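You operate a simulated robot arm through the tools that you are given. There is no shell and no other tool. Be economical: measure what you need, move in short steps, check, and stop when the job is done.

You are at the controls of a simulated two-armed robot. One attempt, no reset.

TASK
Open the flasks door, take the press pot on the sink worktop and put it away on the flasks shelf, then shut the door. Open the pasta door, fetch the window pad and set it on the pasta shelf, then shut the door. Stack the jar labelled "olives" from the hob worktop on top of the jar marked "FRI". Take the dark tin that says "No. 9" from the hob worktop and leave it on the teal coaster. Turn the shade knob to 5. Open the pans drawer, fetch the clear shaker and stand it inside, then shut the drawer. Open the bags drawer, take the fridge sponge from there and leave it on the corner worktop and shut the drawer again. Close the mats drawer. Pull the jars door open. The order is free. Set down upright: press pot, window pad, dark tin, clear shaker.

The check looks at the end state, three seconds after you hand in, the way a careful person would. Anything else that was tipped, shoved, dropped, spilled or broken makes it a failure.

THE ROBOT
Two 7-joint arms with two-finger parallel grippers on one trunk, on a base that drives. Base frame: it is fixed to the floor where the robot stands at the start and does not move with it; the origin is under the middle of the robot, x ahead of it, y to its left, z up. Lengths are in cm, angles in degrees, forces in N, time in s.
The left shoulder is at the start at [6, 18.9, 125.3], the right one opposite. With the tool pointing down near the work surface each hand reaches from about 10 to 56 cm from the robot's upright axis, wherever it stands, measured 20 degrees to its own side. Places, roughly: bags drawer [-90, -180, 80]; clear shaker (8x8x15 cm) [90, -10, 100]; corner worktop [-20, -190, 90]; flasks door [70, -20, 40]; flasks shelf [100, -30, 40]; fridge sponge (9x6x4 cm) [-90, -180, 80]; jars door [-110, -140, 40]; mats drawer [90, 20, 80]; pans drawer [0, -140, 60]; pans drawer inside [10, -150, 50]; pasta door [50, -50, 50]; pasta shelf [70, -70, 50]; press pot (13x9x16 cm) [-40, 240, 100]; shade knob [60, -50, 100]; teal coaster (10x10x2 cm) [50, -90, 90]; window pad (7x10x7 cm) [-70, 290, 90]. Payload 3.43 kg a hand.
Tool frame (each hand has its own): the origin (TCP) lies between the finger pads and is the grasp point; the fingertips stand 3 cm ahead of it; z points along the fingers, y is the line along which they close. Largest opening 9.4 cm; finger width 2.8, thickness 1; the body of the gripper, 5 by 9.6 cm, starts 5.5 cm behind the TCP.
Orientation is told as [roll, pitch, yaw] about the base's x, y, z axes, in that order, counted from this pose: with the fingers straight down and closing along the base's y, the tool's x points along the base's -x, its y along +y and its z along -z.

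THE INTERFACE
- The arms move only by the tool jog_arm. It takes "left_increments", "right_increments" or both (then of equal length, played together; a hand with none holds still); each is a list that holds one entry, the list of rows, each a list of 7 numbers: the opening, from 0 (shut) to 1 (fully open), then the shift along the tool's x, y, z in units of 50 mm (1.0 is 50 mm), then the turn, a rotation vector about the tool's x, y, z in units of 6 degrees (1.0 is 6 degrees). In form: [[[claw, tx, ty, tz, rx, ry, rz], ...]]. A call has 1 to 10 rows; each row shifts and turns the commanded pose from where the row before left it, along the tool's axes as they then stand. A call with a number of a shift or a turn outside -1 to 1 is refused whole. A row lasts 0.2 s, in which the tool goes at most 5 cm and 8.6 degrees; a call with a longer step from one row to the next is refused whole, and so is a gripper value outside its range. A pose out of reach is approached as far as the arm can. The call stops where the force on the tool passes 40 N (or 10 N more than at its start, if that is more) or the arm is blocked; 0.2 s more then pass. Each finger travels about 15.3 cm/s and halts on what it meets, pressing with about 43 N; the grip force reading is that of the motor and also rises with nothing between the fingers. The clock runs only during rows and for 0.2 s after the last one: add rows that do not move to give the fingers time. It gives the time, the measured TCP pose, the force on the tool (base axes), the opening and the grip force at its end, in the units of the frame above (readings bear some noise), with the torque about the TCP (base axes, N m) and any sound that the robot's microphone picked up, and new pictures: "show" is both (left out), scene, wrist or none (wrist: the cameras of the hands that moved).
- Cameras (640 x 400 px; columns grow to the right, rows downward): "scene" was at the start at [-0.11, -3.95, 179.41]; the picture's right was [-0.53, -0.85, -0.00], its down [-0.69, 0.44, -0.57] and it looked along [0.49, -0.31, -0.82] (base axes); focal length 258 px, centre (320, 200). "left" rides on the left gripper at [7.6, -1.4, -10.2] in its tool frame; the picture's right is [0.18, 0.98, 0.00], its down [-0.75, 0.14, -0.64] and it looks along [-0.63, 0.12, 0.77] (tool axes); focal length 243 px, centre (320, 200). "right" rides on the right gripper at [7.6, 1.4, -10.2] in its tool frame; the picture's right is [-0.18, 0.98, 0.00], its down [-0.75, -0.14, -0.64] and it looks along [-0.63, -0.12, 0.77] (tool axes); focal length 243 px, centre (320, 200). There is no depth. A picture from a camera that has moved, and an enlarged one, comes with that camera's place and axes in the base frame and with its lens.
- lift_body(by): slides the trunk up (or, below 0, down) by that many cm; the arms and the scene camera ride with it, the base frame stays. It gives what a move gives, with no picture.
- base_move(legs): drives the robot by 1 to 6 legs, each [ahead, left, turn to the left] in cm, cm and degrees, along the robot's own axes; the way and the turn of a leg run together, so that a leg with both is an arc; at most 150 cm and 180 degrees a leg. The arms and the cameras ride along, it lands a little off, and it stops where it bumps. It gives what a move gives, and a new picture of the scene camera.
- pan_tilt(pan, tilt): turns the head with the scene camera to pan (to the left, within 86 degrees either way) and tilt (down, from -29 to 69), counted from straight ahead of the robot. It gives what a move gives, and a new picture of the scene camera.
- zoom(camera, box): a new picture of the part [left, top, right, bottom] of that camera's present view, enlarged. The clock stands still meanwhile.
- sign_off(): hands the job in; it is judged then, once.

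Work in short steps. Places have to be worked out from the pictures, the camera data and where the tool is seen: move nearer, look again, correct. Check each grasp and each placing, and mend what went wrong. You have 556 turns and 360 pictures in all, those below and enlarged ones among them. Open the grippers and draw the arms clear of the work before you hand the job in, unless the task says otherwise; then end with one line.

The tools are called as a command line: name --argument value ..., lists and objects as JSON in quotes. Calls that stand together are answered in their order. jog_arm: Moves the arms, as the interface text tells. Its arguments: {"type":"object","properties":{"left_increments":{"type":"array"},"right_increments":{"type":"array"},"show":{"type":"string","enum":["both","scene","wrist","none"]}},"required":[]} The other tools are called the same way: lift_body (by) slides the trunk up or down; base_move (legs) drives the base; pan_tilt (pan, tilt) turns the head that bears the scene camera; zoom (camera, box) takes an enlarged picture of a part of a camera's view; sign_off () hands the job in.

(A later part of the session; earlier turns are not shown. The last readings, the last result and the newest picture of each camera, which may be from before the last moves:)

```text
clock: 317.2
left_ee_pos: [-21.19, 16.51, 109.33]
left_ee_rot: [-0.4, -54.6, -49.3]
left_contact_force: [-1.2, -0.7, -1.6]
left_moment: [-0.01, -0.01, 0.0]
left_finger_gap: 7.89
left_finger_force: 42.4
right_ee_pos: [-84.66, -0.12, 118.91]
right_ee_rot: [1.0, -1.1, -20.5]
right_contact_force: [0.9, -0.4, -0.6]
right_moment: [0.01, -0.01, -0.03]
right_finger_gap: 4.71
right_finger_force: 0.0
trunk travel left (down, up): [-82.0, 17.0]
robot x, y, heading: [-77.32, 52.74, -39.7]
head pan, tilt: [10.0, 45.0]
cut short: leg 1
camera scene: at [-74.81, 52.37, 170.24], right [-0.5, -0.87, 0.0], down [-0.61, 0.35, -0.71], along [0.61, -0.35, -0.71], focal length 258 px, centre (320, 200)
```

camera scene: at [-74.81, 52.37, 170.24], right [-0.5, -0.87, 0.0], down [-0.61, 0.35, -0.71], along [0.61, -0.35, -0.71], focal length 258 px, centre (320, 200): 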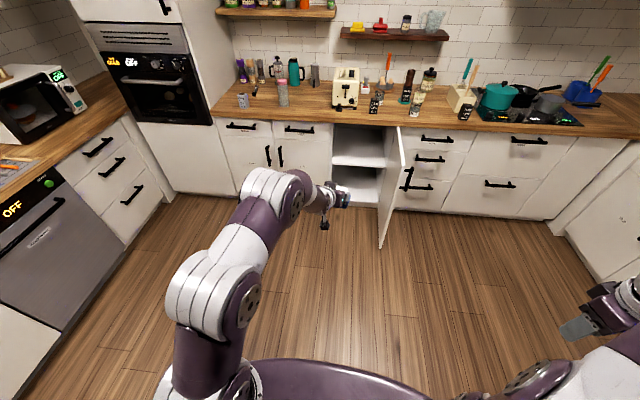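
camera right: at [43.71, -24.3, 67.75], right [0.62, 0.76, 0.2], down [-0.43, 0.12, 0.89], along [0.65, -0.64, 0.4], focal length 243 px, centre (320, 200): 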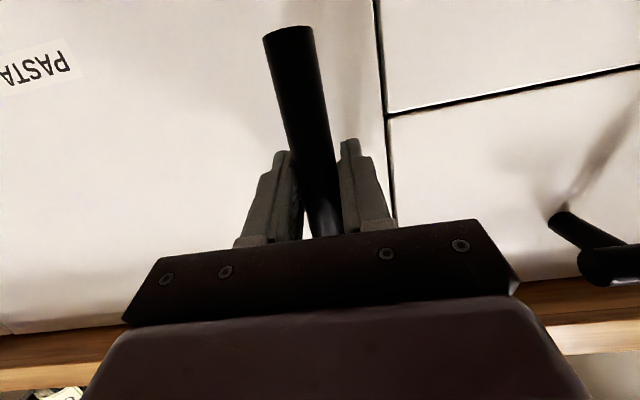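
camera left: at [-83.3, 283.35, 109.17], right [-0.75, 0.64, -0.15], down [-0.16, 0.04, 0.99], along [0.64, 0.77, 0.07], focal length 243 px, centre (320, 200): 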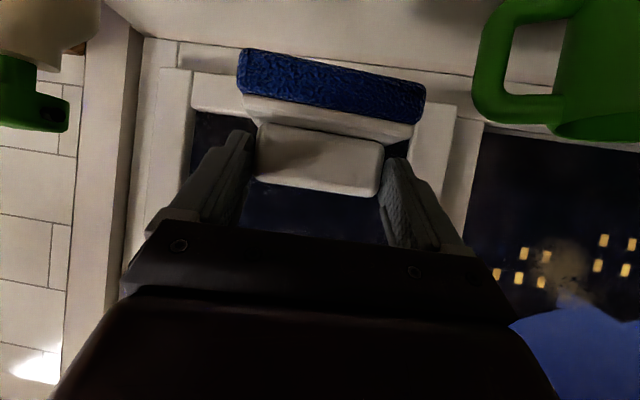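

Robot is in front of the pasta cabinet. Straighten heading, square the hand's yaw, shift the hand right 17 cm, and lower the trunk.

base_move --legs '[[70, 0, 3.2]]'

jog_arm --left_increments '[[[0.6, 0, -0.4, 0, -0.65, 0, -0.46], [0.6, 0, -0.5, 0, -0.65, 0, -0.46], [0.6, 0, -0.85, 0, 0, 0, 0], [0.6, 0, -0.85, 0, 0, 0, 0], [0.6, 0, -0.8, 0, 0, 0, 0]]]' --show "none"

lift_body --by -40

lift_body --by -7

pan_tilt --pan 0 --tilt 40

```text
clock: 321.1
left_ee_pos: [35.59, -25.05, 109.47]
left_ee_rot: [-0.3, -54.8, -46.8]
left_contact_force: [-0.5, -0.4, -0.9]
left_moment: [0.0, 0.01, 0.01]
left_finger_gap: 7.91
left_finger_force: 43.3
right_ee_pos: [-27.09, -44.43, 118.92]
right_ee_rot: [1.1, -1.2, -18.0]
right_contact_force: [-0.8, 0.3, 0.2]
right_moment: [-0.01, -0.03, 0.02]
right_finger_gap: 4.71
right_finger_force: 0.0
trunk travel left (down, up): [-82.0, 17.0]
robot x, y, heading: [-21.5, 8.73, -36.9]
head pan, tilt: [10.0, 45.0]
camera scene: at [-19.59, 8.5, 170.25], right [-0.46, -0.89, 0.0], down [-0.63, 0.32, -0.71], along [0.63, -0.32, -0.71], focal length 258 px, centre (320, 200)
```

scene: 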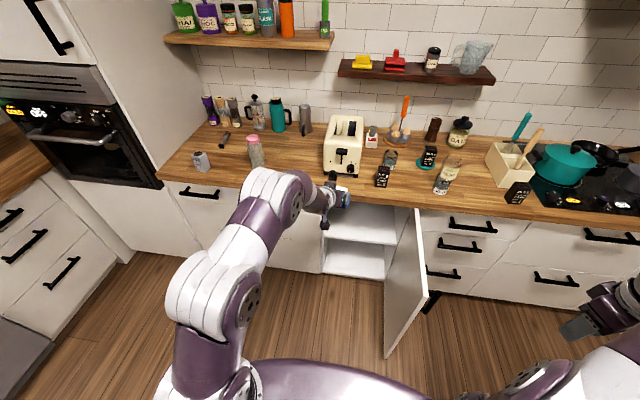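

```text
clock: 322.3
left_ee_pos: [24.53, -38.27, 109.38]
left_ee_rot: [-0.2, -54.7, -37.3]
left_contact_force: [-0.1, 0.0, -0.7]
left_moment: [0.03, 0.06, 0.03]
left_finger_gap: 7.9
left_finger_force: 43.2
right_ee_pos: [-27.13, -44.64, 118.74]
right_ee_rot: [1.1, -1.1, -18.1]
right_contact_force: [-0.6, -0.8, 0.6]
right_moment: [0.01, 0.01, 0.02]
right_finger_gap: 4.68
right_finger_force: 0.1
trunk travel left (down, up): [-82.0, 17.0]
robot x, y, heading: [-21.9, 8.66, -37.3]
head pan, tilt: [10.0, 45.0]
```

```text
clock: 326.1
left_ee_pos: [24.63, -38.09, 69.58]
left_ee_rot: [-0.1, -54.6, -37.3]
left_contact_force: [0.4, 1.2, -1.2]
left_moment: [0.03, 0.04, -0.03]
left_finger_gap: 7.91
left_finger_force: 43.6
right_ee_pos: [-26.92, -44.41, 78.92]
right_ee_rot: [1.0, -1.2, -18.1]
right_contact_force: [-0.6, -0.9, -0.9]
right_moment: [0.0, 0.02, 0.01]
right_finger_gap: 4.69
right_finger_force: 0.1
trunk travel left (down, up): [-42.0, 57.0]
robot x, y, heading: [-21.67, 8.68, -37.2]
head pan, tilt: [10.0, 45.0]
```

```text
clock: 327.2
left_ee_pos: [24.68, -38.08, 62.53]
left_ee_rot: [-0.3, -54.7, -37.4]
left_contact_force: [0.8, -0.3, -1.0]
left_moment: [0.02, 0.08, 0.01]
left_finger_gap: 7.9
left_finger_force: 43.0
right_ee_pos: [-27.11, -44.39, 71.94]
right_ee_rot: [1.1, -1.1, -18.0]
right_contact_force: [0.3, 0.5, -0.3]
right_moment: [0.0, 0.0, 0.02]
right_finger_gap: 4.71
right_finger_force: 0.0
trunk travel left (down, up): [-35.0, 64.0]
robot x, y, heading: [-21.46, 8.39, -37.3]
head pan, tilt: [10.0, 45.0]
```

```text
clock: 327.9
left_ee_pos: [24.46, -38.18, 62.35]
left_ee_rot: [-0.2, -54.7, -37.3]
left_contact_force: [1.4, 0.2, -1.1]
left_moment: [-0.01, 0.03, 0.03]
left_finger_gap: 7.92
left_finger_force: 42.4
right_ee_pos: [-27.08, -44.37, 71.95]
right_ee_rot: [1.0, -1.3, -18.0]
right_contact_force: [-0.3, 0.9, -0.5]
right_moment: [-0.01, 0.0, -0.02]
right_finger_gap: 4.67
right_finger_force: 0.0
trunk travel left (down, up): [-35.0, 64.0]
robot x, y, heading: [-21.78, 8.65, -37.1]
head pan, tilt: [0.0, 40.0]
camera scene: at [-20.02, 7.05, 123.97], right [-0.6, -0.8, 0.0], down [-0.51, 0.39, -0.77], along [0.61, -0.46, -0.64], focal length 258 px, centre (320, 200)
```

scene: 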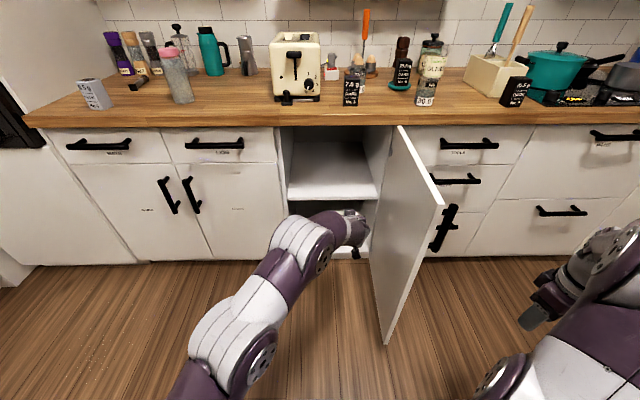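

Hand at (42.4,−16.1,62.4); shelf z≈52 spans Y2 −31…+7. Shift base 4 cm left and 19 ahead, then look.

base_move --legs '[[0, 4, 0.5], [19, 0, 0]]'

jog_arm --left_increments '[[[0.6, 0, 0, 0, 0, 0, 0]]]' --show "wrist"

```text
clock: 330.0
left_ee_pos: [42.92, -46.23, 62.33]
left_ee_rot: [-0.2, -54.5, -36.8]
left_contact_force: [-0.3, -0.1, -1.0]
left_moment: [0.02, 0.05, 0.01]
left_finger_gap: 7.9
left_finger_force: 42.9
right_ee_pos: [-8.54, -52.93, 71.87]
right_ee_rot: [1.0, -1.2, -17.5]
right_contact_force: [0.0, 0.1, -0.8]
right_moment: [-0.01, 0.01, -0.02]
right_finger_gap: 4.68
right_finger_force: 0.1
trunk travel left (down, up): [-35.0, 64.0]
robot x, y, heading: [-3.89, 0.28, -37.0]
head pan, tilt: [0.0, 40.0]
camera scene: at [-1.99, -1.39, 123.97], right [-0.6, -0.8, 0.0], down [-0.52, 0.39, -0.77], along [0.61, -0.46, -0.64], focal length 258 px, centre (320, 200)
```

scene: 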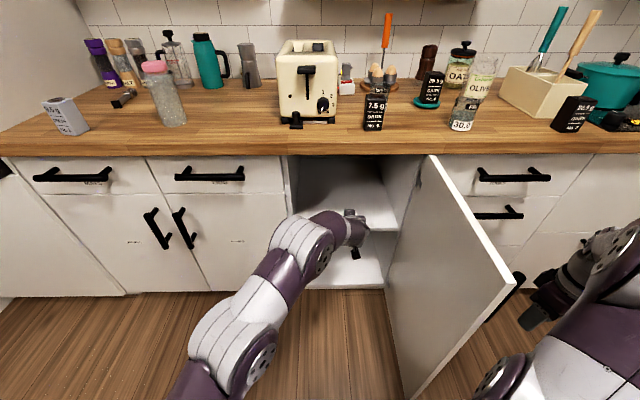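

```text
clock: 330.4
left_ee_pos: [42.97, -46.3, 62.45]
left_ee_rot: [-0.2, -54.8, -36.8]
left_contact_force: [0.4, -0.9, -1.3]
left_moment: [0.01, 0.04, -0.01]
left_finger_gap: 7.93
left_finger_force: 42.7
right_ee_pos: [-8.64, -52.92, 71.94]
right_ee_rot: [1.0, -1.3, -17.4]
right_contact_force: [-0.6, -1.0, -0.4]
right_moment: [0.01, 0.01, 0.01]
right_finger_gap: 4.69
right_finger_force: 0.1
trunk travel left (down, up): [-35.0, 64.0]
robot x, y, heading: [-4.09, 0.18, -36.6]
head pan, tilt: [0.0, 40.0]
camera left: at [32.01, -39.54, 62.14], right [0.51, 0.85, -0.15], down [0.02, 0.17, 0.99], along [0.86, -0.5, 0.07], focal length 243 px, centre (320, 200)
```

left: 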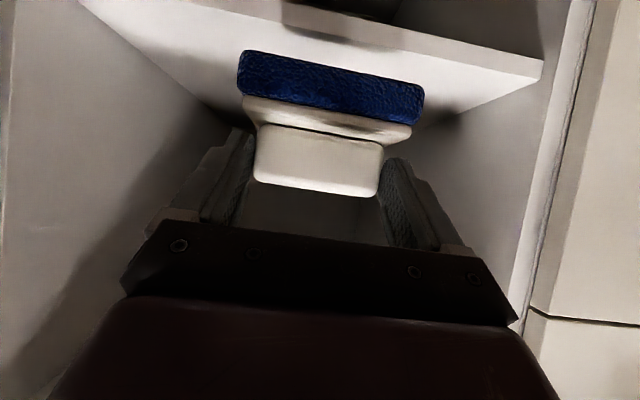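

Advance 12 cm over the shelf.

jog_arm --left_increments '[[[0.6, -0.46, 0, 0.653, 0, 0, 0], [0.6, -0.46, 0, 0.653, 0, 0, 0], [0.6, -0.46, 0, 0.653, 0, 0, 0], [0.6, 0.26, 0, 0.18, 0, 0, 0], [0.6, 0, 0, 0, 0, 0, 0]]]' --show "wrist"

```text
clock: 331.6
left_ee_pos: [50.55, -51.93, 60.73]
left_ee_rot: [-0.3, -54.6, -36.9]
left_contact_force: [0.5, 0.0, -0.5]
left_moment: [0.03, 0.02, 0.0]
left_finger_gap: 7.89
left_finger_force: 43.0
left hand out of reach, approached as far as the arm can: row 3
right_ee_pos: [-8.73, -52.86, 72.0]
right_ee_rot: [1.1, -1.2, -17.5]
right_contact_force: [-0.2, 0.6, 0.2]
right_moment: [0.02, 0.03, 0.0]
right_finger_gap: 4.69
right_finger_force: 0.1
trunk travel left (down, up): [-35.0, 64.0]
robot x, y, heading: [-3.8, 0.24, -36.9]
head pan, tilt: [0.0, 40.0]
camera left: at [39.61, -45.27, 60.48], right [0.51, 0.85, -0.15], down [0.02, 0.17, 0.99], along [0.86, -0.5, 0.07], focal length 243 px, centre (320, 200)
```

left: 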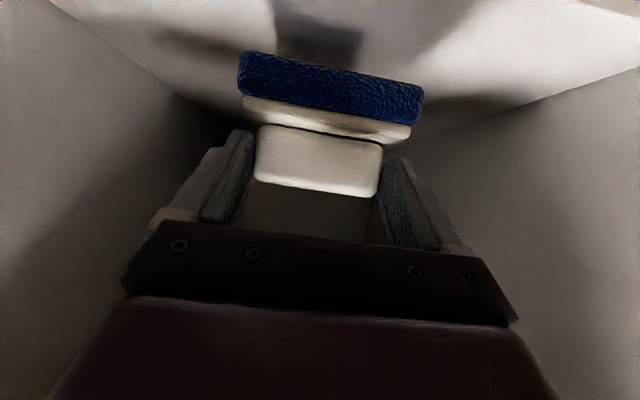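

Pad is over the shelf; base ahead 3 cm for margin, then lower gently.

base_move --legs '[[3, 0, 0]]'

jog_arm --left_increments '[[[0.6, 0.13, 0, 0.09, 0, 0, 0], [0.6, 0.08, 0, 0.06, 0, 0, 0], [0.6, 0, 0, 0, 0, 0, 0]]]' --show "none"

jog_arm --left_increments '[[[0.6, 0.08, 0, 0.06, 0, 0, 0], [0.6, 0.06, 0, 0.04, 0, 0, 0], [0.6, 0, 0, 0, 0, 0, 0]]]' --show "none"

```text
clock: 332.4
left_ee_pos: [53.04, -53.82, 60.55]
left_ee_rot: [-0.3, -54.5, -36.9]
left_contact_force: [0.3, 0.0, -1.9]
left_moment: [0.02, 0.01, 0.04]
left_finger_gap: 7.93
left_finger_force: 43.4
right_ee_pos: [-6.2, -54.76, 71.77]
right_ee_rot: [1.1, -1.3, -17.4]
right_contact_force: [0.8, 0.4, 0.1]
right_moment: [0.02, 0.0, -0.01]
right_finger_gap: 4.69
right_finger_force: 0.0
trunk travel left (down, up): [-35.0, 64.0]
robot x, y, heading: [-1.45, -1.81, -36.8]
head pan, tilt: [0.0, 40.0]
camera scene: at [0.45, -3.22, 123.96], right [-0.6, -0.8, 0.0], down [-0.52, 0.39, -0.77], along [0.61, -0.46, -0.64], focal length 258 px, centre (320, 200)
```

scene: 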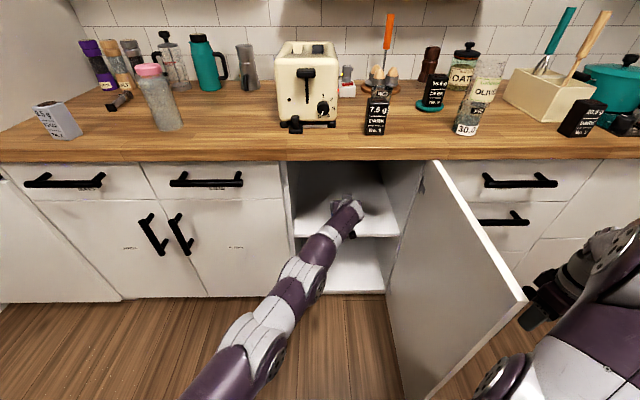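

```text
clock: 333.2
left_ee_pos: [52.98, -53.61, 59.26]
left_ee_rot: [-0.4, -54.6, -36.9]
left_contact_force: [-0.6, 0.9, -1.6]
left_moment: [0.03, 0.04, 0.01]
left_finger_gap: 7.91
left_finger_force: 42.9
right_ee_pos: [-6.19, -54.74, 71.82]
right_ee_rot: [1.1, -1.2, -17.5]
right_contact_force: [0.5, -0.6, 0.3]
right_moment: [-0.02, -0.02, -0.03]
right_finger_gap: 4.71
right_finger_force: 0.1
trunk travel left (down, up): [-35.0, 64.0]
robot x, y, heading: [-1.2, -1.58, -36.6]
head pan, tilt: [0.0, 40.0]
```

```text
clock: 334.0
left_ee_pos: [53.0, -53.58, 58.67]
left_ee_rot: [-0.4, -54.6, -36.9]
left_contact_force: [0.7, -0.3, -1.1]
left_moment: [0.03, 0.03, -0.05]
left_finger_gap: 7.89
left_finger_force: 43.2
right_ee_pos: [-6.3, -54.55, 71.85]
right_ee_rot: [0.9, -1.2, -17.5]
right_contact_force: [1.1, -0.6, 0.2]
right_moment: [0.01, 0.02, 0.01]
right_finger_gap: 4.69
right_finger_force: 0.1
trunk travel left (down, up): [-35.0, 64.0]
robot x, y, heading: [-1.42, -1.32, -36.8]
head pan, tilt: [0.0, 40.0]
```

jog_arm --left_increments '[[[0.6, 0.08, 0, 0.06, 0, 0, 0], [0.6, 0.06, 0, 0.04, 0, 0, 0], [0.6, 0, 0, 0, 0, 0, 0]]]' --show "none"

jog_arm --left_increments '[[[0.6, 0.06, 0, 0.04, 0, 0, 0], [0.6, 0.06, 0, 0.04, 0, 0, 0], [0.6, 0, 0, 0, 0, 0, 0]]]' --show "none"

```text
clock: 334.8
left_ee_pos: [52.91, -53.4, 57.7]
left_ee_rot: [-0.4, -54.6, -36.9]
left_contact_force: [-0.4, 0.5, -0.5]
left_moment: [0.01, 0.07, 0.01]
left_finger_gap: 7.93
left_finger_force: 43.1
left hand out of reach, approached as far as the arm can: row 1
right_ee_pos: [-6.25, -54.63, 71.92]
right_ee_rot: [0.9, -1.2, -17.4]
right_contact_force: [0.1, -0.5, 0.3]
right_moment: [0.0, 0.04, 0.0]
right_finger_gap: 4.7
right_finger_force: 0.1
trunk travel left (down, up): [-35.0, 64.0]
robot x, y, heading: [-1.37, -1.51, -36.8]
head pan, tilt: [0.0, 40.0]
```

```text
clock: 335.6
left_ee_pos: [52.76, -53.37, 56.79]
left_ee_rot: [-0.3, -54.6, -36.9]
left_contact_force: [0.3, 0.5, -0.5]
left_moment: [0.0, 0.02, 0.01]
left_finger_gap: 7.91
left_finger_force: 42.9
right_ee_pos: [-6.26, -54.66, 71.82]
right_ee_rot: [1.1, -1.3, -17.5]
right_contact_force: [-0.3, 0.3, 0.1]
right_moment: [0.01, 0.02, -0.01]
right_finger_gap: 4.71
right_finger_force: 0.0
trunk travel left (down, up): [-35.0, 64.0]
robot x, y, heading: [-1.23, -1.29, -36.8]
head pan, tilt: [0.0, 40.0]
```

lift_body --by -1

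jog_arm --left_increments '[[[0.6, 0, 0, 0, 0, 0, 0]]]' --show "wrist"

```text
clock: 336.2
left_ee_pos: [52.89, -53.41, 56.44]
left_ee_rot: [-0.5, -54.9, -36.8]
left_contact_force: [2.1, -0.9, 11.2]
left_moment: [0.41, -0.43, -0.11]
left_finger_gap: 7.92
left_finger_force: 42.8
right_ee_pos: [-6.34, -54.55, 71.03]
right_ee_rot: [0.9, -1.3, -17.4]
right_contact_force: [-0.9, 0.2, 1.0]
right_moment: [0.02, -0.02, 0.02]
right_finger_gap: 4.68
right_finger_force: 0.0
trunk travel left (down, up): [-34.0, 65.0]
robot x, y, heading: [-1.37, -1.5, -36.9]
head pan, tilt: [0.0, 40.0]
```

```text
clock: 336.6
left_ee_pos: [52.69, -53.38, 56.39]
left_ee_rot: [-0.3, -55.1, -36.8]
left_contact_force: [4.6, -2.7, 15.3]
left_moment: [0.38, -0.72, -0.23]
left_finger_gap: 7.91
left_finger_force: 42.8
right_ee_pos: [-6.31, -54.65, 70.95]
right_ee_rot: [0.9, -1.3, -17.5]
right_contact_force: [-0.2, 0.5, -0.2]
right_moment: [-0.01, -0.02, 0.0]
right_finger_gap: 4.7
right_finger_force: 0.1
trunk travel left (down, up): [-34.0, 65.0]
robot x, y, heading: [-1.52, -1.42, -37.0]
head pan, tilt: [0.0, 40.0]
camera left: at [41.77, -46.71, 56.01], right [0.51, 0.85, -0.15], down [0.01, 0.17, 0.99], along [0.86, -0.5, 0.07], focal length 243 px, centre (320, 200)
```

left: 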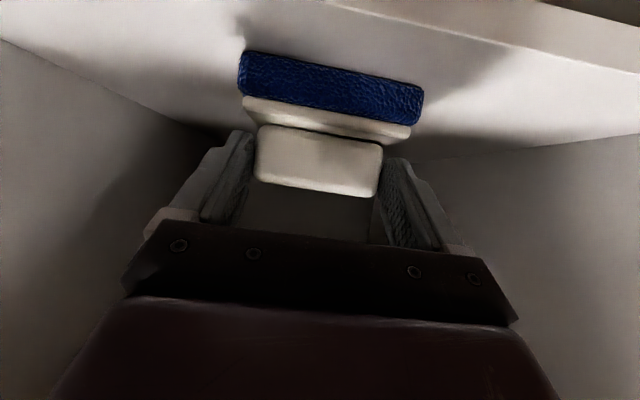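

Contact. Ease and release.

jog_arm --left_increments '[[[0.6, -0.03, 0, -0.02, 0, 0, 0], [0.85, 0, 0, 0, 0, 0, 0], [0.9, 0, 0, 0, 0, 0, 0], [1, 0, 0, 0, 0, 0, 0], [1, 0, 0, 0, 0, 0, 0]]]' --show "wrist"

```text
clock: 337.8
left_ee_pos: [52.71, -53.28, 56.05]
left_ee_rot: [-0.3, -54.5, -36.9]
left_contact_force: [-0.2, -0.4, -1.0]
left_moment: [0.04, 0.01, -0.01]
left_finger_gap: 9.41
left_finger_force: 0.0
right_ee_pos: [-6.36, -54.66, 70.87]
right_ee_rot: [1.0, -1.2, -17.6]
right_contact_force: [1.1, 0.1, 0.6]
right_moment: [0.02, -0.01, -0.01]
right_finger_gap: 4.69
right_finger_force: 0.0
trunk travel left (down, up): [-34.0, 65.0]
robot x, y, heading: [-1.52, -1.85, -36.8]
head pan, tilt: [0.0, 40.0]
camera left: at [41.77, -46.66, 55.8], right [0.51, 0.85, -0.15], down [0.02, 0.17, 0.99], along [0.86, -0.5, 0.07], focal length 243 px, centre (320, 200)
```

left: 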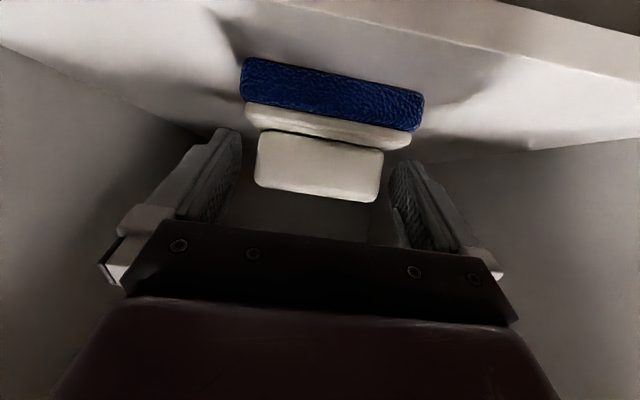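

Pad stands flat. Withdraw up and back.

jog_arm --left_increments '[[[1, -0.33, 0, -0.23, 0, 0, 0], [1, -0.16, 0, -0.12, 0, 0, 0], [1, 0.46, 0, -0.653, 0, 0, 0], [1, 0.46, 0, -0.653, 0, 0, 0], [1, 0.46, 0, -0.653, 0, 0, 0]]]' --show "none"

base_move --legs '[[-33, 0, 0]]'

zoom --camera "scene" --box '[240, 110, 480, 290]'

```text
clock: 339.0
left_ee_pos: [43.19, -46.12, 59.45]
left_ee_rot: [-0.2, -54.7, -36.9]
left_contact_force: [-0.4, -0.3, -0.2]
left_moment: [-0.01, -0.06, -0.03]
left_finger_gap: 9.43
left_finger_force: 0.0
right_ee_pos: [-6.28, -54.65, 71.05]
right_ee_rot: [1.0, -1.2, -17.5]
right_contact_force: [-1.4, 0.2, -0.3]
right_moment: [-0.03, -0.01, 0.01]
right_finger_gap: 4.7
right_finger_force: 0.1
trunk travel left (down, up): [-34.0, 65.0]
robot x, y, heading: [-1.51, -1.46, -36.5]
head pan, tilt: [0.0, 40.0]
```

```text
clock: 341.1
left_ee_pos: [16.9, -27.08, 59.32]
left_ee_rot: [-0.3, -54.7, -37.3]
left_contact_force: [-0.3, 0.2, -0.1]
left_moment: [-0.03, 0.02, -0.01]
left_finger_gap: 9.4
left_finger_force: 0.1
right_ee_pos: [-32.66, -34.97, 70.9]
right_ee_rot: [1.0, -1.2, -18.0]
right_contact_force: [0.5, -0.3, 0.5]
right_moment: [-0.01, -0.04, 0.02]
right_finger_gap: 4.69
right_finger_force: 0.1
trunk travel left (down, up): [-34.0, 65.0]
robot x, y, heading: [-27.58, 18.11, -37.1]
head pan, tilt: [0.0, 40.0]
camera scene: at [-25.7, 16.47, 122.97], right [-0.6, -0.8, 0.0], down [-0.51, 0.39, -0.77], along [0.61, -0.46, -0.64], focal length 258 px, centre (320, 200)
```

scene: 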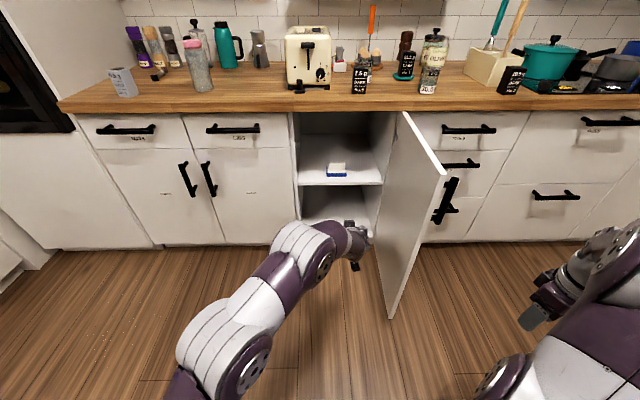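

```text
2.22 times, centred on (360, 200) of scene
camera zoom: at [-25.7, 16.47, 122.97], right [-0.6, -0.8, 0.0], down [-0.51, 0.39, -0.77], along [0.61, -0.46, -0.64], focal length 573 px, centre (231, 200)
```

zoom: 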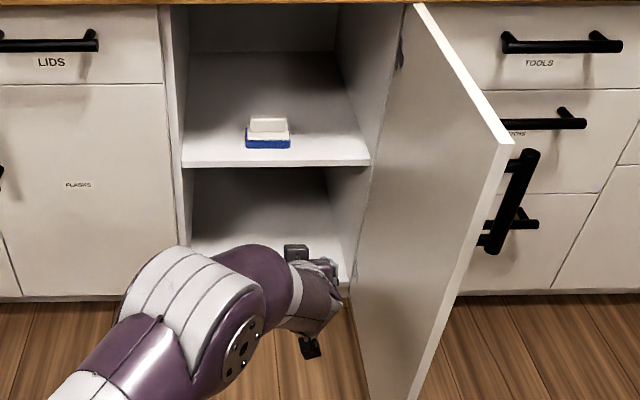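

Pad is upright on the pasta shelf. Close this door: retract the left hand, go round to the door's outer side.

jog_arm --left_increments '[[[0.5, 0.46, 0, -0.653, 0, 0, 0], [0, 0.46, 0, -0.653, 0, 0, 0], [0, 0.46, 0, -0.653, 0, 0, 0]]]' --show "none"

base_move --legs '[[-6, 0, 0], [0, -40, 0.5], [26, 0, 0]]'

```text
clock: 341.9
left_ee_pos: [7.48, -19.61, 59.18]
left_ee_rot: [-0.4, -54.6, -37.4]
left_contact_force: [-0.3, 0.2, -0.1]
left_moment: [0.0, -0.03, -0.01]
left_finger_gap: 0.0
left_finger_force: 33.2
right_ee_pos: [-32.72, -35.03, 70.94]
right_ee_rot: [1.0, -1.2, -18.0]
right_contact_force: [-1.2, 0.3, -0.3]
right_moment: [0.0, 0.04, 0.01]
right_finger_gap: 4.7
right_finger_force: 0.0
trunk travel left (down, up): [-34.0, 65.0]
robot x, y, heading: [-27.13, 18.3, -37.2]
head pan, tilt: [0.0, 40.0]
```

```text
clock: 346.4
left_ee_pos: [0.22, -62.59, 59.19]
left_ee_rot: [-0.3, -54.4, -36.7]
left_contact_force: [0.8, -0.1, 0.6]
left_moment: [-0.01, 0.01, -0.01]
left_finger_gap: 0.02
left_finger_force: 32.5
right_ee_pos: [-39.67, -78.45, 70.85]
right_ee_rot: [1.0, -1.2, -17.3]
right_contact_force: [0.2, -0.9, -0.7]
right_moment: [-0.01, 0.04, 0.0]
right_finger_gap: 4.69
right_finger_force: 0.1
trunk travel left (down, up): [-34.0, 65.0]
robot x, y, heading: [-35.41, -25.26, -36.7]
head pan, tilt: [0.0, 40.0]
camera scene: at [-33.35, -26.96, 122.97], right [-0.6, -0.8, 0.0], down [-0.52, 0.38, -0.77], along [0.62, -0.46, -0.64], focal length 258 px, centre (320, 200)
```

scene: 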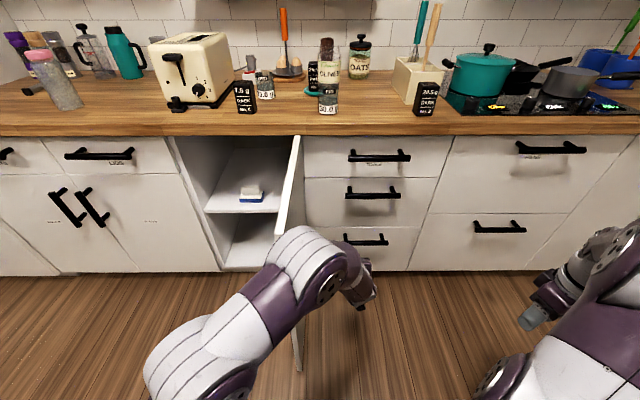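

Sweep left along the arc to close the door.

jog_arm --left_increments '[[[0, 0, 0.5, 0, 0, 0, 0], [0, 0, 0.45, 0, 0, 0, 0], [0, 0, 0.45, 0, 0, 0, 0], [0, -0.03, 0.45, 0.04, 0, 0, 0], [0, -0.04, 0.45, 0.06, 0, 0, 0], [0, -0.06, 0.45, 0.08, 0, 0, 0], [0, -0.08, 0.45, 0.12, 0, 0, 0], [0, -0.1, 0.45, 0.15, 0, 0, 0], [0, -0.13, 0.45, 0.18, 0, 0, 0], [0, -0.16, 0.42, 0.22, 0, 0, 0]]]' --show "none"

jog_arm --left_increments '[[[0, -0.18, 0.42, 0.25, 0, 0, 0], [0, -0.2, 0.4, 0.29, 0, 0, 0], [0, -0.22, 0.4, 0.31, 0, 0, 0], [0, -0.24, 0.35, 0.34, 0, 0, 0], [0, -0.27, 0.3, 0.38, 0, 0, 0], [0, -0.29, 0.25, 0.41, 0, 0, 0], [0, -0.29, 0.15, 0.41, 0, 0, 0]]]' --show "scene"

```text
clock: 348.6
left_ee_pos: [17.83, -47.41, 59.09]
left_ee_rot: [-0.3, -54.6, -36.6]
left_contact_force: [0.0, -0.7, -0.2]
left_moment: [-0.02, -0.01, -0.02]
left_finger_gap: 0.0
left_finger_force: 33.2
right_ee_pos: [-39.75, -78.46, 70.86]
right_ee_rot: [1.0, -1.2, -17.3]
right_contact_force: [-0.3, -0.2, 0.3]
right_moment: [-0.03, -0.01, 0.04]
right_finger_gap: 4.71
right_finger_force: 0.0
trunk travel left (down, up): [-34.0, 65.0]
robot x, y, heading: [-35.26, -25.48, -36.6]
head pan, tilt: [0.0, 40.0]
```

```text
clock: 350.2
left_ee_pos: [36.31, -47.23, 58.99]
left_ee_rot: [-0.2, -54.5, -36.6]
left_contact_force: [0.1, 0.4, 0.1]
left_moment: [0.02, 0.06, 0.02]
left_finger_gap: 0.0
left_finger_force: 33.2
right_ee_pos: [-39.7, -78.52, 70.79]
right_ee_rot: [1.0, -1.2, -17.3]
right_contact_force: [0.1, 0.1, -0.3]
right_moment: [0.03, -0.01, 0.01]
right_finger_gap: 4.7
right_finger_force: 0.2
trunk travel left (down, up): [-34.0, 65.0]
robot x, y, heading: [-35.46, -25.31, -36.4]
head pan, tilt: [0.0, 40.0]
camera scene: at [-33.36, -26.92, 122.97], right [-0.6, -0.8, 0.0], down [-0.52, 0.38, -0.77], along [0.62, -0.46, -0.64], focal length 258 px, centre (320, 200)
```

scene: 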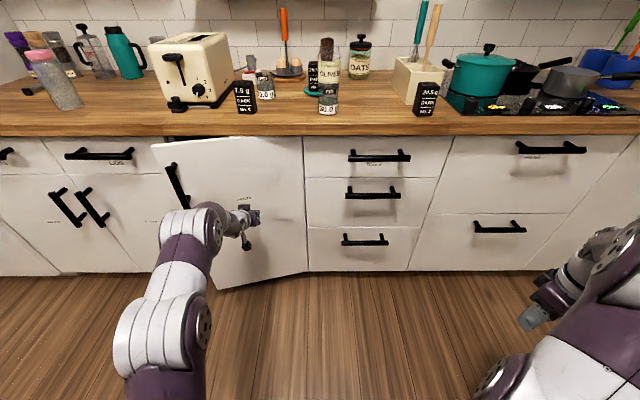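

Nearly shut; push on forward until it stops.

jog_arm --left_increments '[[[0, -0.29, 0.1, 0.41, 0, 0, 0], [0, -0.2, 0.1, 0.28, 0, 0, 0], [0, -0.2, 0, 0.28, 0, 0, 0], [0, -0.2, 0, 0.28, 0, 0, 0], [0, -0.2, 0, 0.28, 0, 0, 0]]]' --show "scene"

zoom --camera "scene" --box '[420, 120, 640, 260]'

```text
clock: 351.2
left_ee_pos: [42.13, -50.17, 58.92]
left_ee_rot: [-0.3, -54.2, -36.7]
left_contact_force: [-32.3, 19.8, 14.0]
left_moment: [-0.13, -0.2, -0.05]
left_finger_gap: 0.0
left_finger_force: 33.2
left hand out of reach, approached as far as the arm can: row 4
right_ee_pos: [-40.2, -78.37, 71.04]
right_ee_rot: [0.9, -1.5, -17.1]
right_contact_force: [-0.8, 0.2, 0.2]
right_moment: [0.01, -0.01, -0.03]
right_finger_gap: 4.7
right_finger_force: 0.0
trunk travel left (down, up): [-34.0, 65.0]
robot x, y, heading: [-35.4, -25.58, -36.4]
head pan, tilt: [0.0, 40.0]
stopped in row 4 (left hand): the force on the tool passed its limit (the readings are from after the stop); the commanded pose is now the measured one
camera scene: at [-34.04, -26.6, 123.02], right [-0.59, -0.81, 0.0], down [-0.51, 0.38, -0.77], along [0.62, -0.46, -0.64], focal length 258 px, centre (320, 200)
```

scene: 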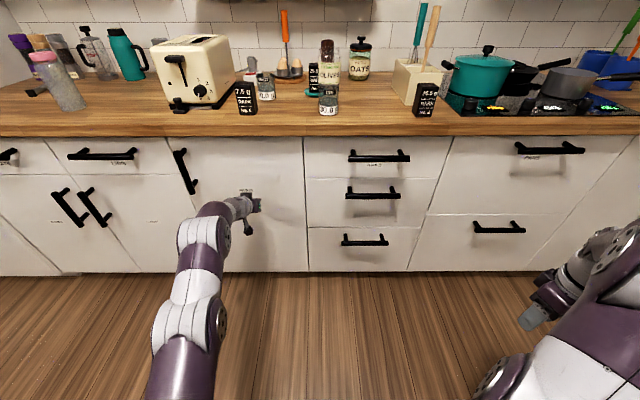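

```text
2.86 times, centred on (530, 190) of scene
camera zoom: at [-34.04, -26.6, 123.02], right [-0.59, -0.81, 0.0], down [-0.51, 0.38, -0.77], along [0.62, -0.46, -0.64], focal length 737 px, centre (-280, 229)
```

zoom: 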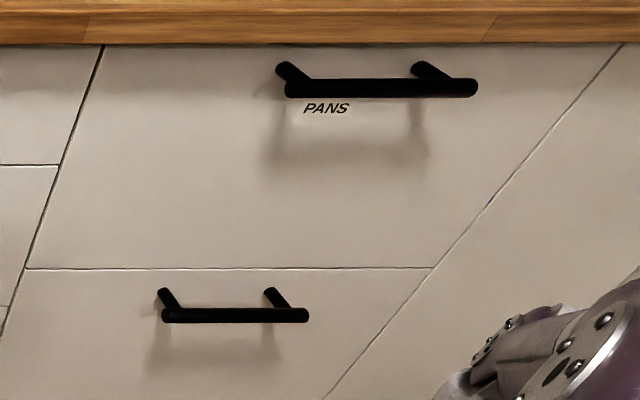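

Pasta door is shut. PANS is the upper drawer under the hob (bar ≈(61.8,−114.5), z≈83). I'll grip its horizontal bar with the hand level and rolled 90°. Back off, go right, and test the roll with the left arm.

jog_arm --left_increments '[[[0, 0.35, 0, -0.5, 0, 0, 0], [0.3, 0.4, 0, -0.6, 0, 0, 0], [0.5, 0.4, 0, -0.6, 0, 0, 0]]]' --show "none"

base_move --legs '[[-30, 0, 0], [0, -75, 0]]'

lift_body --by 22

jog_arm --left_increments '[[[0.5, 0, 0, 0, 0, -1, 0], [0.5, 0, 0, 0, 0, -1, 0], [0.5, 0, 0, 0, 0, -1, 0], [0.5, 0, 0, 0, 0, -1, 0], [0.5, 0, 0, 0, 0, -0.6, 0], [0.5, 0, 0, 0, 0, 0, 0]]]' --show "none"

```text
clock: 352.0
left_ee_pos: [34.27, -44.22, 58.86]
left_ee_rot: [-0.4, -54.0, -36.6]
left_contact_force: [0.9, -0.6, -1.0]
left_moment: [-0.01, -0.03, 0.0]
left_finger_gap: 4.7
left_finger_force: 0.1
right_ee_pos: [-39.93, -78.41, 71.04]
right_ee_rot: [1.1, -1.2, -17.2]
right_contact_force: [-0.1, 0.4, 0.2]
right_moment: [-0.03, 0.02, 0.01]
right_finger_gap: 4.7
right_finger_force: 0.1
trunk travel left (down, up): [-34.0, 65.0]
robot x, y, heading: [-35.45, -25.2, -36.9]
head pan, tilt: [0.0, 40.0]
```

```text
clock: 357.8
left_ee_pos: [-34.26, -87.1, 58.88]
left_ee_rot: [-0.4, -53.9, -36.4]
left_contact_force: [-0.2, 0.5, 0.7]
left_moment: [0.01, -0.02, -0.01]
left_finger_gap: 4.69
left_finger_force: 0.0
right_ee_pos: [-108.2, -121.77, 70.87]
right_ee_rot: [1.0, -1.3, -16.8]
right_contact_force: [0.2, -0.1, 0.2]
right_moment: [0.0, -0.01, 0.02]
right_finger_gap: 4.72
right_finger_force: 0.0
trunk travel left (down, up): [-34.0, 65.0]
robot x, y, heading: [-104.06, -68.43, -36.0]
head pan, tilt: [0.0, 40.0]
camera scene: at [-102.11, -70.21, 122.97], right [-0.59, -0.81, 0.0], down [-0.52, 0.38, -0.77], along [0.62, -0.45, -0.64], focal length 258 px, centre (320, 200)
```

scene: 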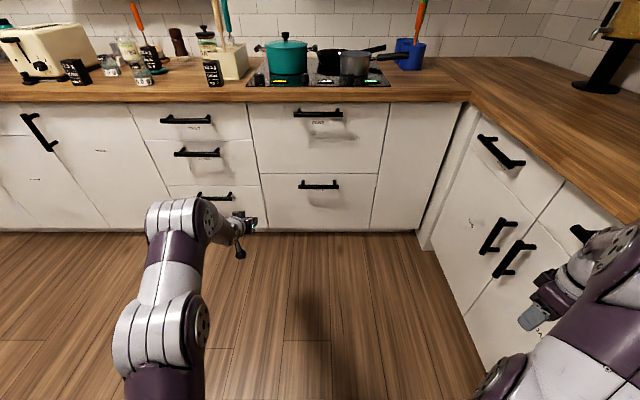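

```text
clock: 360.1
left_ee_pos: [-34.31, -87.17, 80.82]
left_ee_rot: [-0.4, -53.9, -36.2]
left_contact_force: [0.0, 0.3, 0.1]
left_moment: [-0.01, 0.01, -0.02]
left_finger_gap: 4.67
left_finger_force: 0.2
right_ee_pos: [-108.02, -121.95, 92.99]
right_ee_rot: [1.1, -1.3, -16.7]
right_contact_force: [-0.5, -0.6, -0.7]
right_moment: [0.02, 0.02, 0.04]
right_finger_gap: 4.7
right_finger_force: 0.0
trunk travel left (down, up): [-56.0, 43.0]
robot x, y, heading: [-103.9, -68.52, -36.1]
head pan, tilt: [0.0, 40.0]
```

```text
clock: 361.5
left_ee_pos: [-34.27, -86.95, 80.91]
left_ee_rot: [-1.5, -81.6, -35.2]
left_contact_force: [0.3, 0.5, 0.3]
left_moment: [0.01, -0.04, -0.04]
left_finger_gap: 4.7
left_finger_force: 0.0
right_ee_pos: [-108.14, -121.82, 93.01]
right_ee_rot: [1.0, -1.2, -16.9]
right_contact_force: [0.3, -0.1, 0.1]
right_moment: [-0.01, -0.03, -0.04]
right_finger_gap: 4.7
right_finger_force: 0.0
trunk travel left (down, up): [-56.0, 43.0]
robot x, y, heading: [-103.98, -68.52, -36.2]
head pan, tilt: [0.0, 40.0]
```

Test rolling the left hand (−rz).

jog_arm --left_increments '[[[0.5, 0, 0, 0, 0, 0, -1], [0.5, 0, 0, 0, 0, 0, -1], [0.5, 0, 0, 0, 0, 0, -1], [0.5, 0, 0, 0, 0, 0, -1], [0.5, 0, 0, 0, 0, 0, -1], [0.5, 0, 0, 0, 0, 0, -1], [0.5, 0, 0, 0, 0, 0, -1], [0.5, 0, 0, 0, 0, 0, -1]]]' --show "none"

```text
clock: 363.3
left_ee_pos: [-34.29, -87.07, 80.79]
left_ee_rot: [-78.7, -41.0, 45.9]
left_contact_force: [0.0, 0.3, -0.5]
left_moment: [0.01, 0.04, -0.05]
left_finger_gap: 4.67
left_finger_force: 0.2
right_ee_pos: [-108.09, -121.89, 92.98]
right_ee_rot: [1.0, -1.2, -16.8]
right_contact_force: [0.1, -0.2, 0.7]
right_moment: [-0.02, -0.01, 0.0]
right_finger_gap: 4.68
right_finger_force: 0.1
trunk travel left (down, up): [-56.0, 43.0]
robot x, y, heading: [-103.77, -68.93, -35.9]
head pan, tilt: [0.0, 40.0]
```

Works without reach issues. Complete to 90° and look.

jog_arm --left_increments '[[[0.5, 0, 0, 0, 0, 0, -1], [0.5, 0, 0, 0, 0, 0, -1], [0.5, 0, 0, 0, 0, 0, -1], [0.5, 0, 0, 0, 0, 0, -1], [0.5, 0, 0, 0, 0, 0, -1], [0.5, 0, 0, 0, 0, 0, -1], [0.5, 0, 0, 0, 0, 0, -1]]]' --show "wrist"

```text
clock: 364.9
left_ee_pos: [-34.28, -87.08, 80.83]
left_ee_rot: [-81.5, 0.3, 53.4]
left_contact_force: [0.1, -0.3, 0.0]
left_moment: [0.01, 0.01, 0.03]
left_finger_gap: 4.7
left_finger_force: 0.0
right_ee_pos: [-108.05, -121.86, 92.9]
right_ee_rot: [1.0, -1.2, -16.8]
right_contact_force: [0.4, 0.5, 0.0]
right_moment: [-0.01, 0.01, 0.01]
right_finger_gap: 4.71
right_finger_force: 0.0
trunk travel left (down, up): [-56.0, 43.0]
robot x, y, heading: [-103.88, -68.35, -36.2]
head pan, tilt: [0.0, 40.0]
camera left: at [-46.7, -87.19, 83.85], right [-0.23, -0.07, -0.97], down [-0.08, 1.0, -0.05], along [0.97, 0.06, -0.23], focal length 243 px, centre (320, 200)
```

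left: 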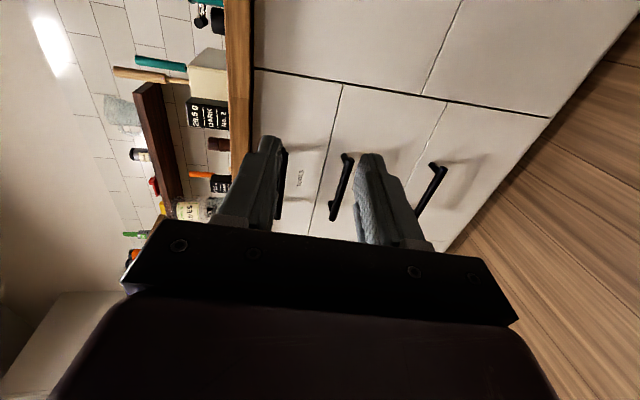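

Roll complete. Move the hand 23 cm right (tool +x) in line with the PANS bar and look.

jog_arm --left_increments '[[[0.5, 0.9, 0, 0, 0, 0, 0], [0.5, 0.9, 0, 0, 0, 0, 0], [0.5, 0.9, 0, 0, 0, 0, 0], [0.5, 0.9, 0, 0, 0, 0, 0], [0.5, 0.9, 0, 0, 0, 0, 0]]]' --show "wrist"

```text
clock: 366.1
left_ee_pos: [-47.8, -105.16, 80.94]
left_ee_rot: [-81.4, 0.2, 53.4]
left_contact_force: [0.1, -0.7, 0.6]
left_moment: [0.0, -0.02, 0.03]
left_finger_gap: 4.7
left_finger_force: 0.1
right_ee_pos: [-108.2, -121.95, 92.85]
right_ee_rot: [1.1, -1.1, -16.8]
right_contact_force: [0.7, -0.2, 0.1]
right_moment: [0.0, 0.01, -0.01]
right_finger_gap: 4.69
right_finger_force: 0.1
trunk travel left (down, up): [-56.0, 43.0]
robot x, y, heading: [-104.14, -68.78, -36.4]
head pan, tilt: [0.0, 40.0]
camera left: at [-60.21, -105.26, 83.87], right [-0.23, -0.06, -0.97], down [-0.08, 1.0, -0.05], along [0.97, 0.06, -0.23], focal length 243 px, centre (320, 200)
```

left: 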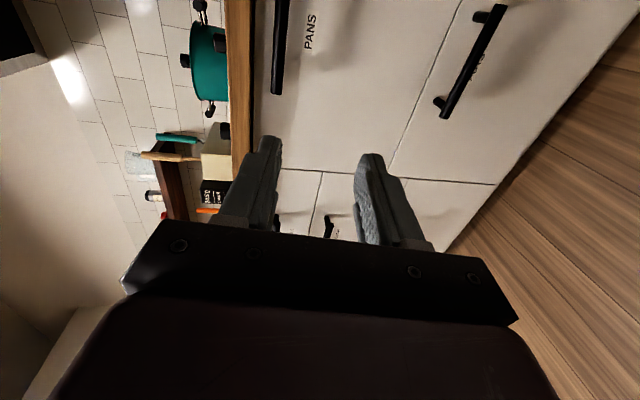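

Bar: z≈82.2, Y2 −105…−126. Raise 1.3 cm, drive 30 cm ahead, look.

jog_arm --left_increments '[[[0.5, 0, -0.26, 0, 0, 0, 0]]]' --show "none"

base_move --legs '[[30, 0, 0]]'

jog_arm --left_increments '[[[0.5, 0, 0, 0, 0, 0, 0]]]' --show "wrist"

```text
clock: 366.5
left_ee_pos: [-47.65, -105.22, 82.22]
left_ee_rot: [-81.6, 0.2, 53.4]
left_contact_force: [0.2, 0.5, -0.4]
left_moment: [0.0, 0.0, 0.01]
left_finger_gap: 4.68
left_finger_force: 0.0
right_ee_pos: [-108.19, -121.86, 93.02]
right_ee_rot: [1.0, -1.1, -16.8]
right_contact_force: [0.3, 0.0, 0.2]
right_moment: [0.02, 0.0, 0.03]
right_finger_gap: 4.69
right_finger_force: 0.0
trunk travel left (down, up): [-56.0, 43.0]
robot x, y, heading: [-104.15, -68.53, -36.0]
head pan, tilt: [0.0, 40.0]
```

```text
clock: 368.6
left_ee_pos: [-23.32, -123.47, 82.06]
left_ee_rot: [-81.5, 0.2, 53.0]
left_contact_force: [1.0, -0.3, 0.0]
left_moment: [-0.02, -0.01, 0.03]
left_finger_gap: 4.7
left_finger_force: 0.0
right_ee_pos: [-83.96, -139.7, 93.05]
right_ee_rot: [1.1, -1.3, -17.1]
right_contact_force: [0.7, -0.3, -0.5]
right_moment: [0.03, 0.03, -0.01]
right_finger_gap: 4.7
right_finger_force: 0.1
trunk travel left (down, up): [-56.0, 43.0]
robot x, y, heading: [-79.73, -86.64, -36.2]
head pan, tilt: [0.0, 40.0]
camera scene: at [-77.59, -88.17, 144.97], right [-0.59, -0.8, 0.0], down [-0.52, 0.38, -0.77], along [0.62, -0.45, -0.64], focal length 258 px, centre (320, 200)
```

scene: 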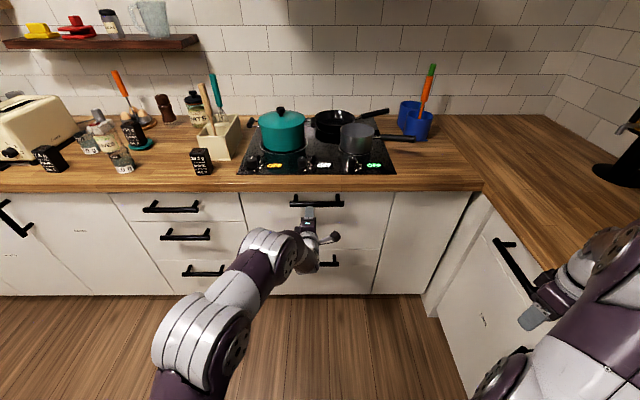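

```text
clock: 369.0
left_ee_pos: [-23.3, -123.39, 82.18]
left_ee_rot: [-81.4, 0.3, 53.0]
left_contact_force: [0.2, 0.2, -0.1]
left_moment: [0.01, -0.03, -0.03]
left_finger_gap: 4.69
left_finger_force: 0.1
right_ee_pos: [-83.99, -139.69, 92.82]
right_ee_rot: [1.0, -1.2, -17.2]
right_contact_force: [1.3, 0.1, -0.2]
right_moment: [-0.05, -0.04, -0.01]
right_finger_gap: 4.69
right_finger_force: 0.1
trunk travel left (down, up): [-56.0, 43.0]
robot x, y, heading: [-79.44, -86.47, -36.6]
head pan, tilt: [0.0, 40.0]
camera left: at [-35.77, -123.44, 85.16], right [-0.23, -0.06, -0.97], down [-0.07, 1.0, -0.05], along [0.97, 0.06, -0.23], focal length 243 px, centre (320, 200)
```

left: 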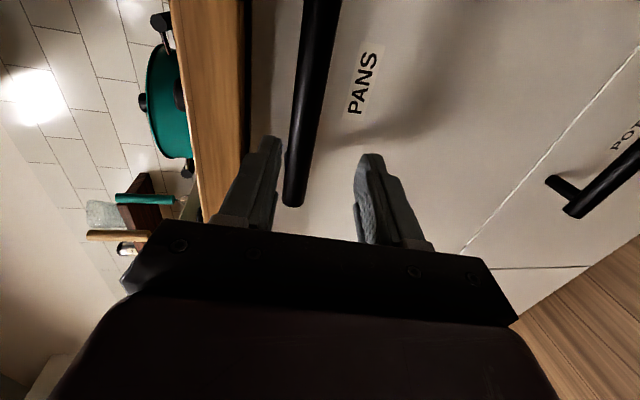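

Bar between the fingers. Narrow the opening a bit, advance 6 cm, close.

jog_arm --left_increments '[[[0.38, 0, -0.1, 0.3, 0, 0, 0], [0.38, 0, -0.08, 0.45, 0, 0, 0], [0.38, 0, -0.05, 0.45, 0, 0, 0], [0.2, 0, 0, 0, 0, 0, 0], [0, 0, 0, 0, 0, 0, 0], [0, 0, 0, 0, 0, 0, 0]]]' --show "wrist"

```text
clock: 370.4
left_ee_pos: [-18.31, -127.02, 82.58]
left_ee_rot: [-81.6, 0.2, 52.9]
left_contact_force: [1.0, 0.2, 0.0]
left_moment: [0.33, 0.03, -0.28]
left_finger_gap: 2.16
left_finger_force: 45.1
right_ee_pos: [-83.99, -139.7, 93.09]
right_ee_rot: [1.0, -1.2, -17.2]
right_contact_force: [0.2, -0.1, -0.6]
right_moment: [0.02, -0.01, 0.0]
right_finger_gap: 4.69
right_finger_force: 0.1
trunk travel left (down, up): [-56.0, 43.0]
robot x, y, heading: [-79.8, -86.39, -36.5]
head pan, tilt: [0.0, 40.0]
camera left: at [-30.78, -127.08, 85.48], right [-0.23, -0.06, -0.97], down [-0.07, 1.0, -0.05], along [0.97, 0.06, -0.23], focal length 243 px, centre (320, 200)
```

left: 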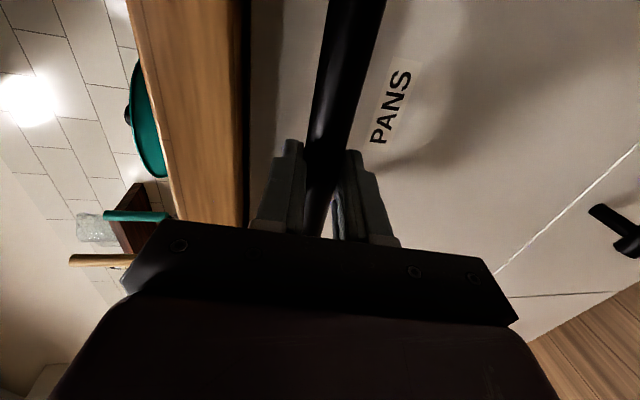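

Gripped. Pull the drawer by backing the base 30 cm.

base_move --legs '[[-30, 0, 0]]'

```text
clock: 372.4
left_ee_pos: [-42.51, -109.34, 82.42]
left_ee_rot: [-81.5, 0.1, 53.0]
left_contact_force: [-6.7, -10.5, -2.4]
left_moment: [-0.21, 0.15, -1.14]
left_finger_gap: 2.12
left_finger_force: 45.1
right_ee_pos: [-108.03, -121.99, 92.76]
right_ee_rot: [1.2, -1.4, -17.1]
right_contact_force: [0.5, 0.3, -0.5]
right_moment: [-0.02, 0.02, 0.01]
right_finger_gap: 4.7
right_finger_force: 0.0
trunk travel left (down, up): [-56.0, 43.0]
robot x, y, heading: [-103.31, -69.09, -36.4]
head pan, tilt: [0.0, 40.0]
camera scene: at [-101.92, -70.52, 144.97], right [-0.59, -0.81, 0.0], down [-0.52, 0.38, -0.77], along [0.62, -0.45, -0.64], focal length 258 px, centre (320, 200)
```

scene: 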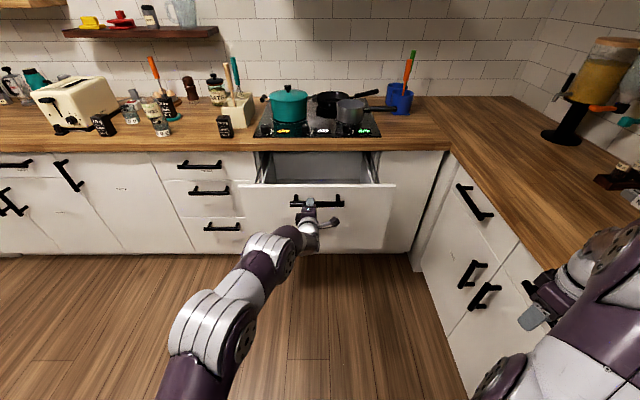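

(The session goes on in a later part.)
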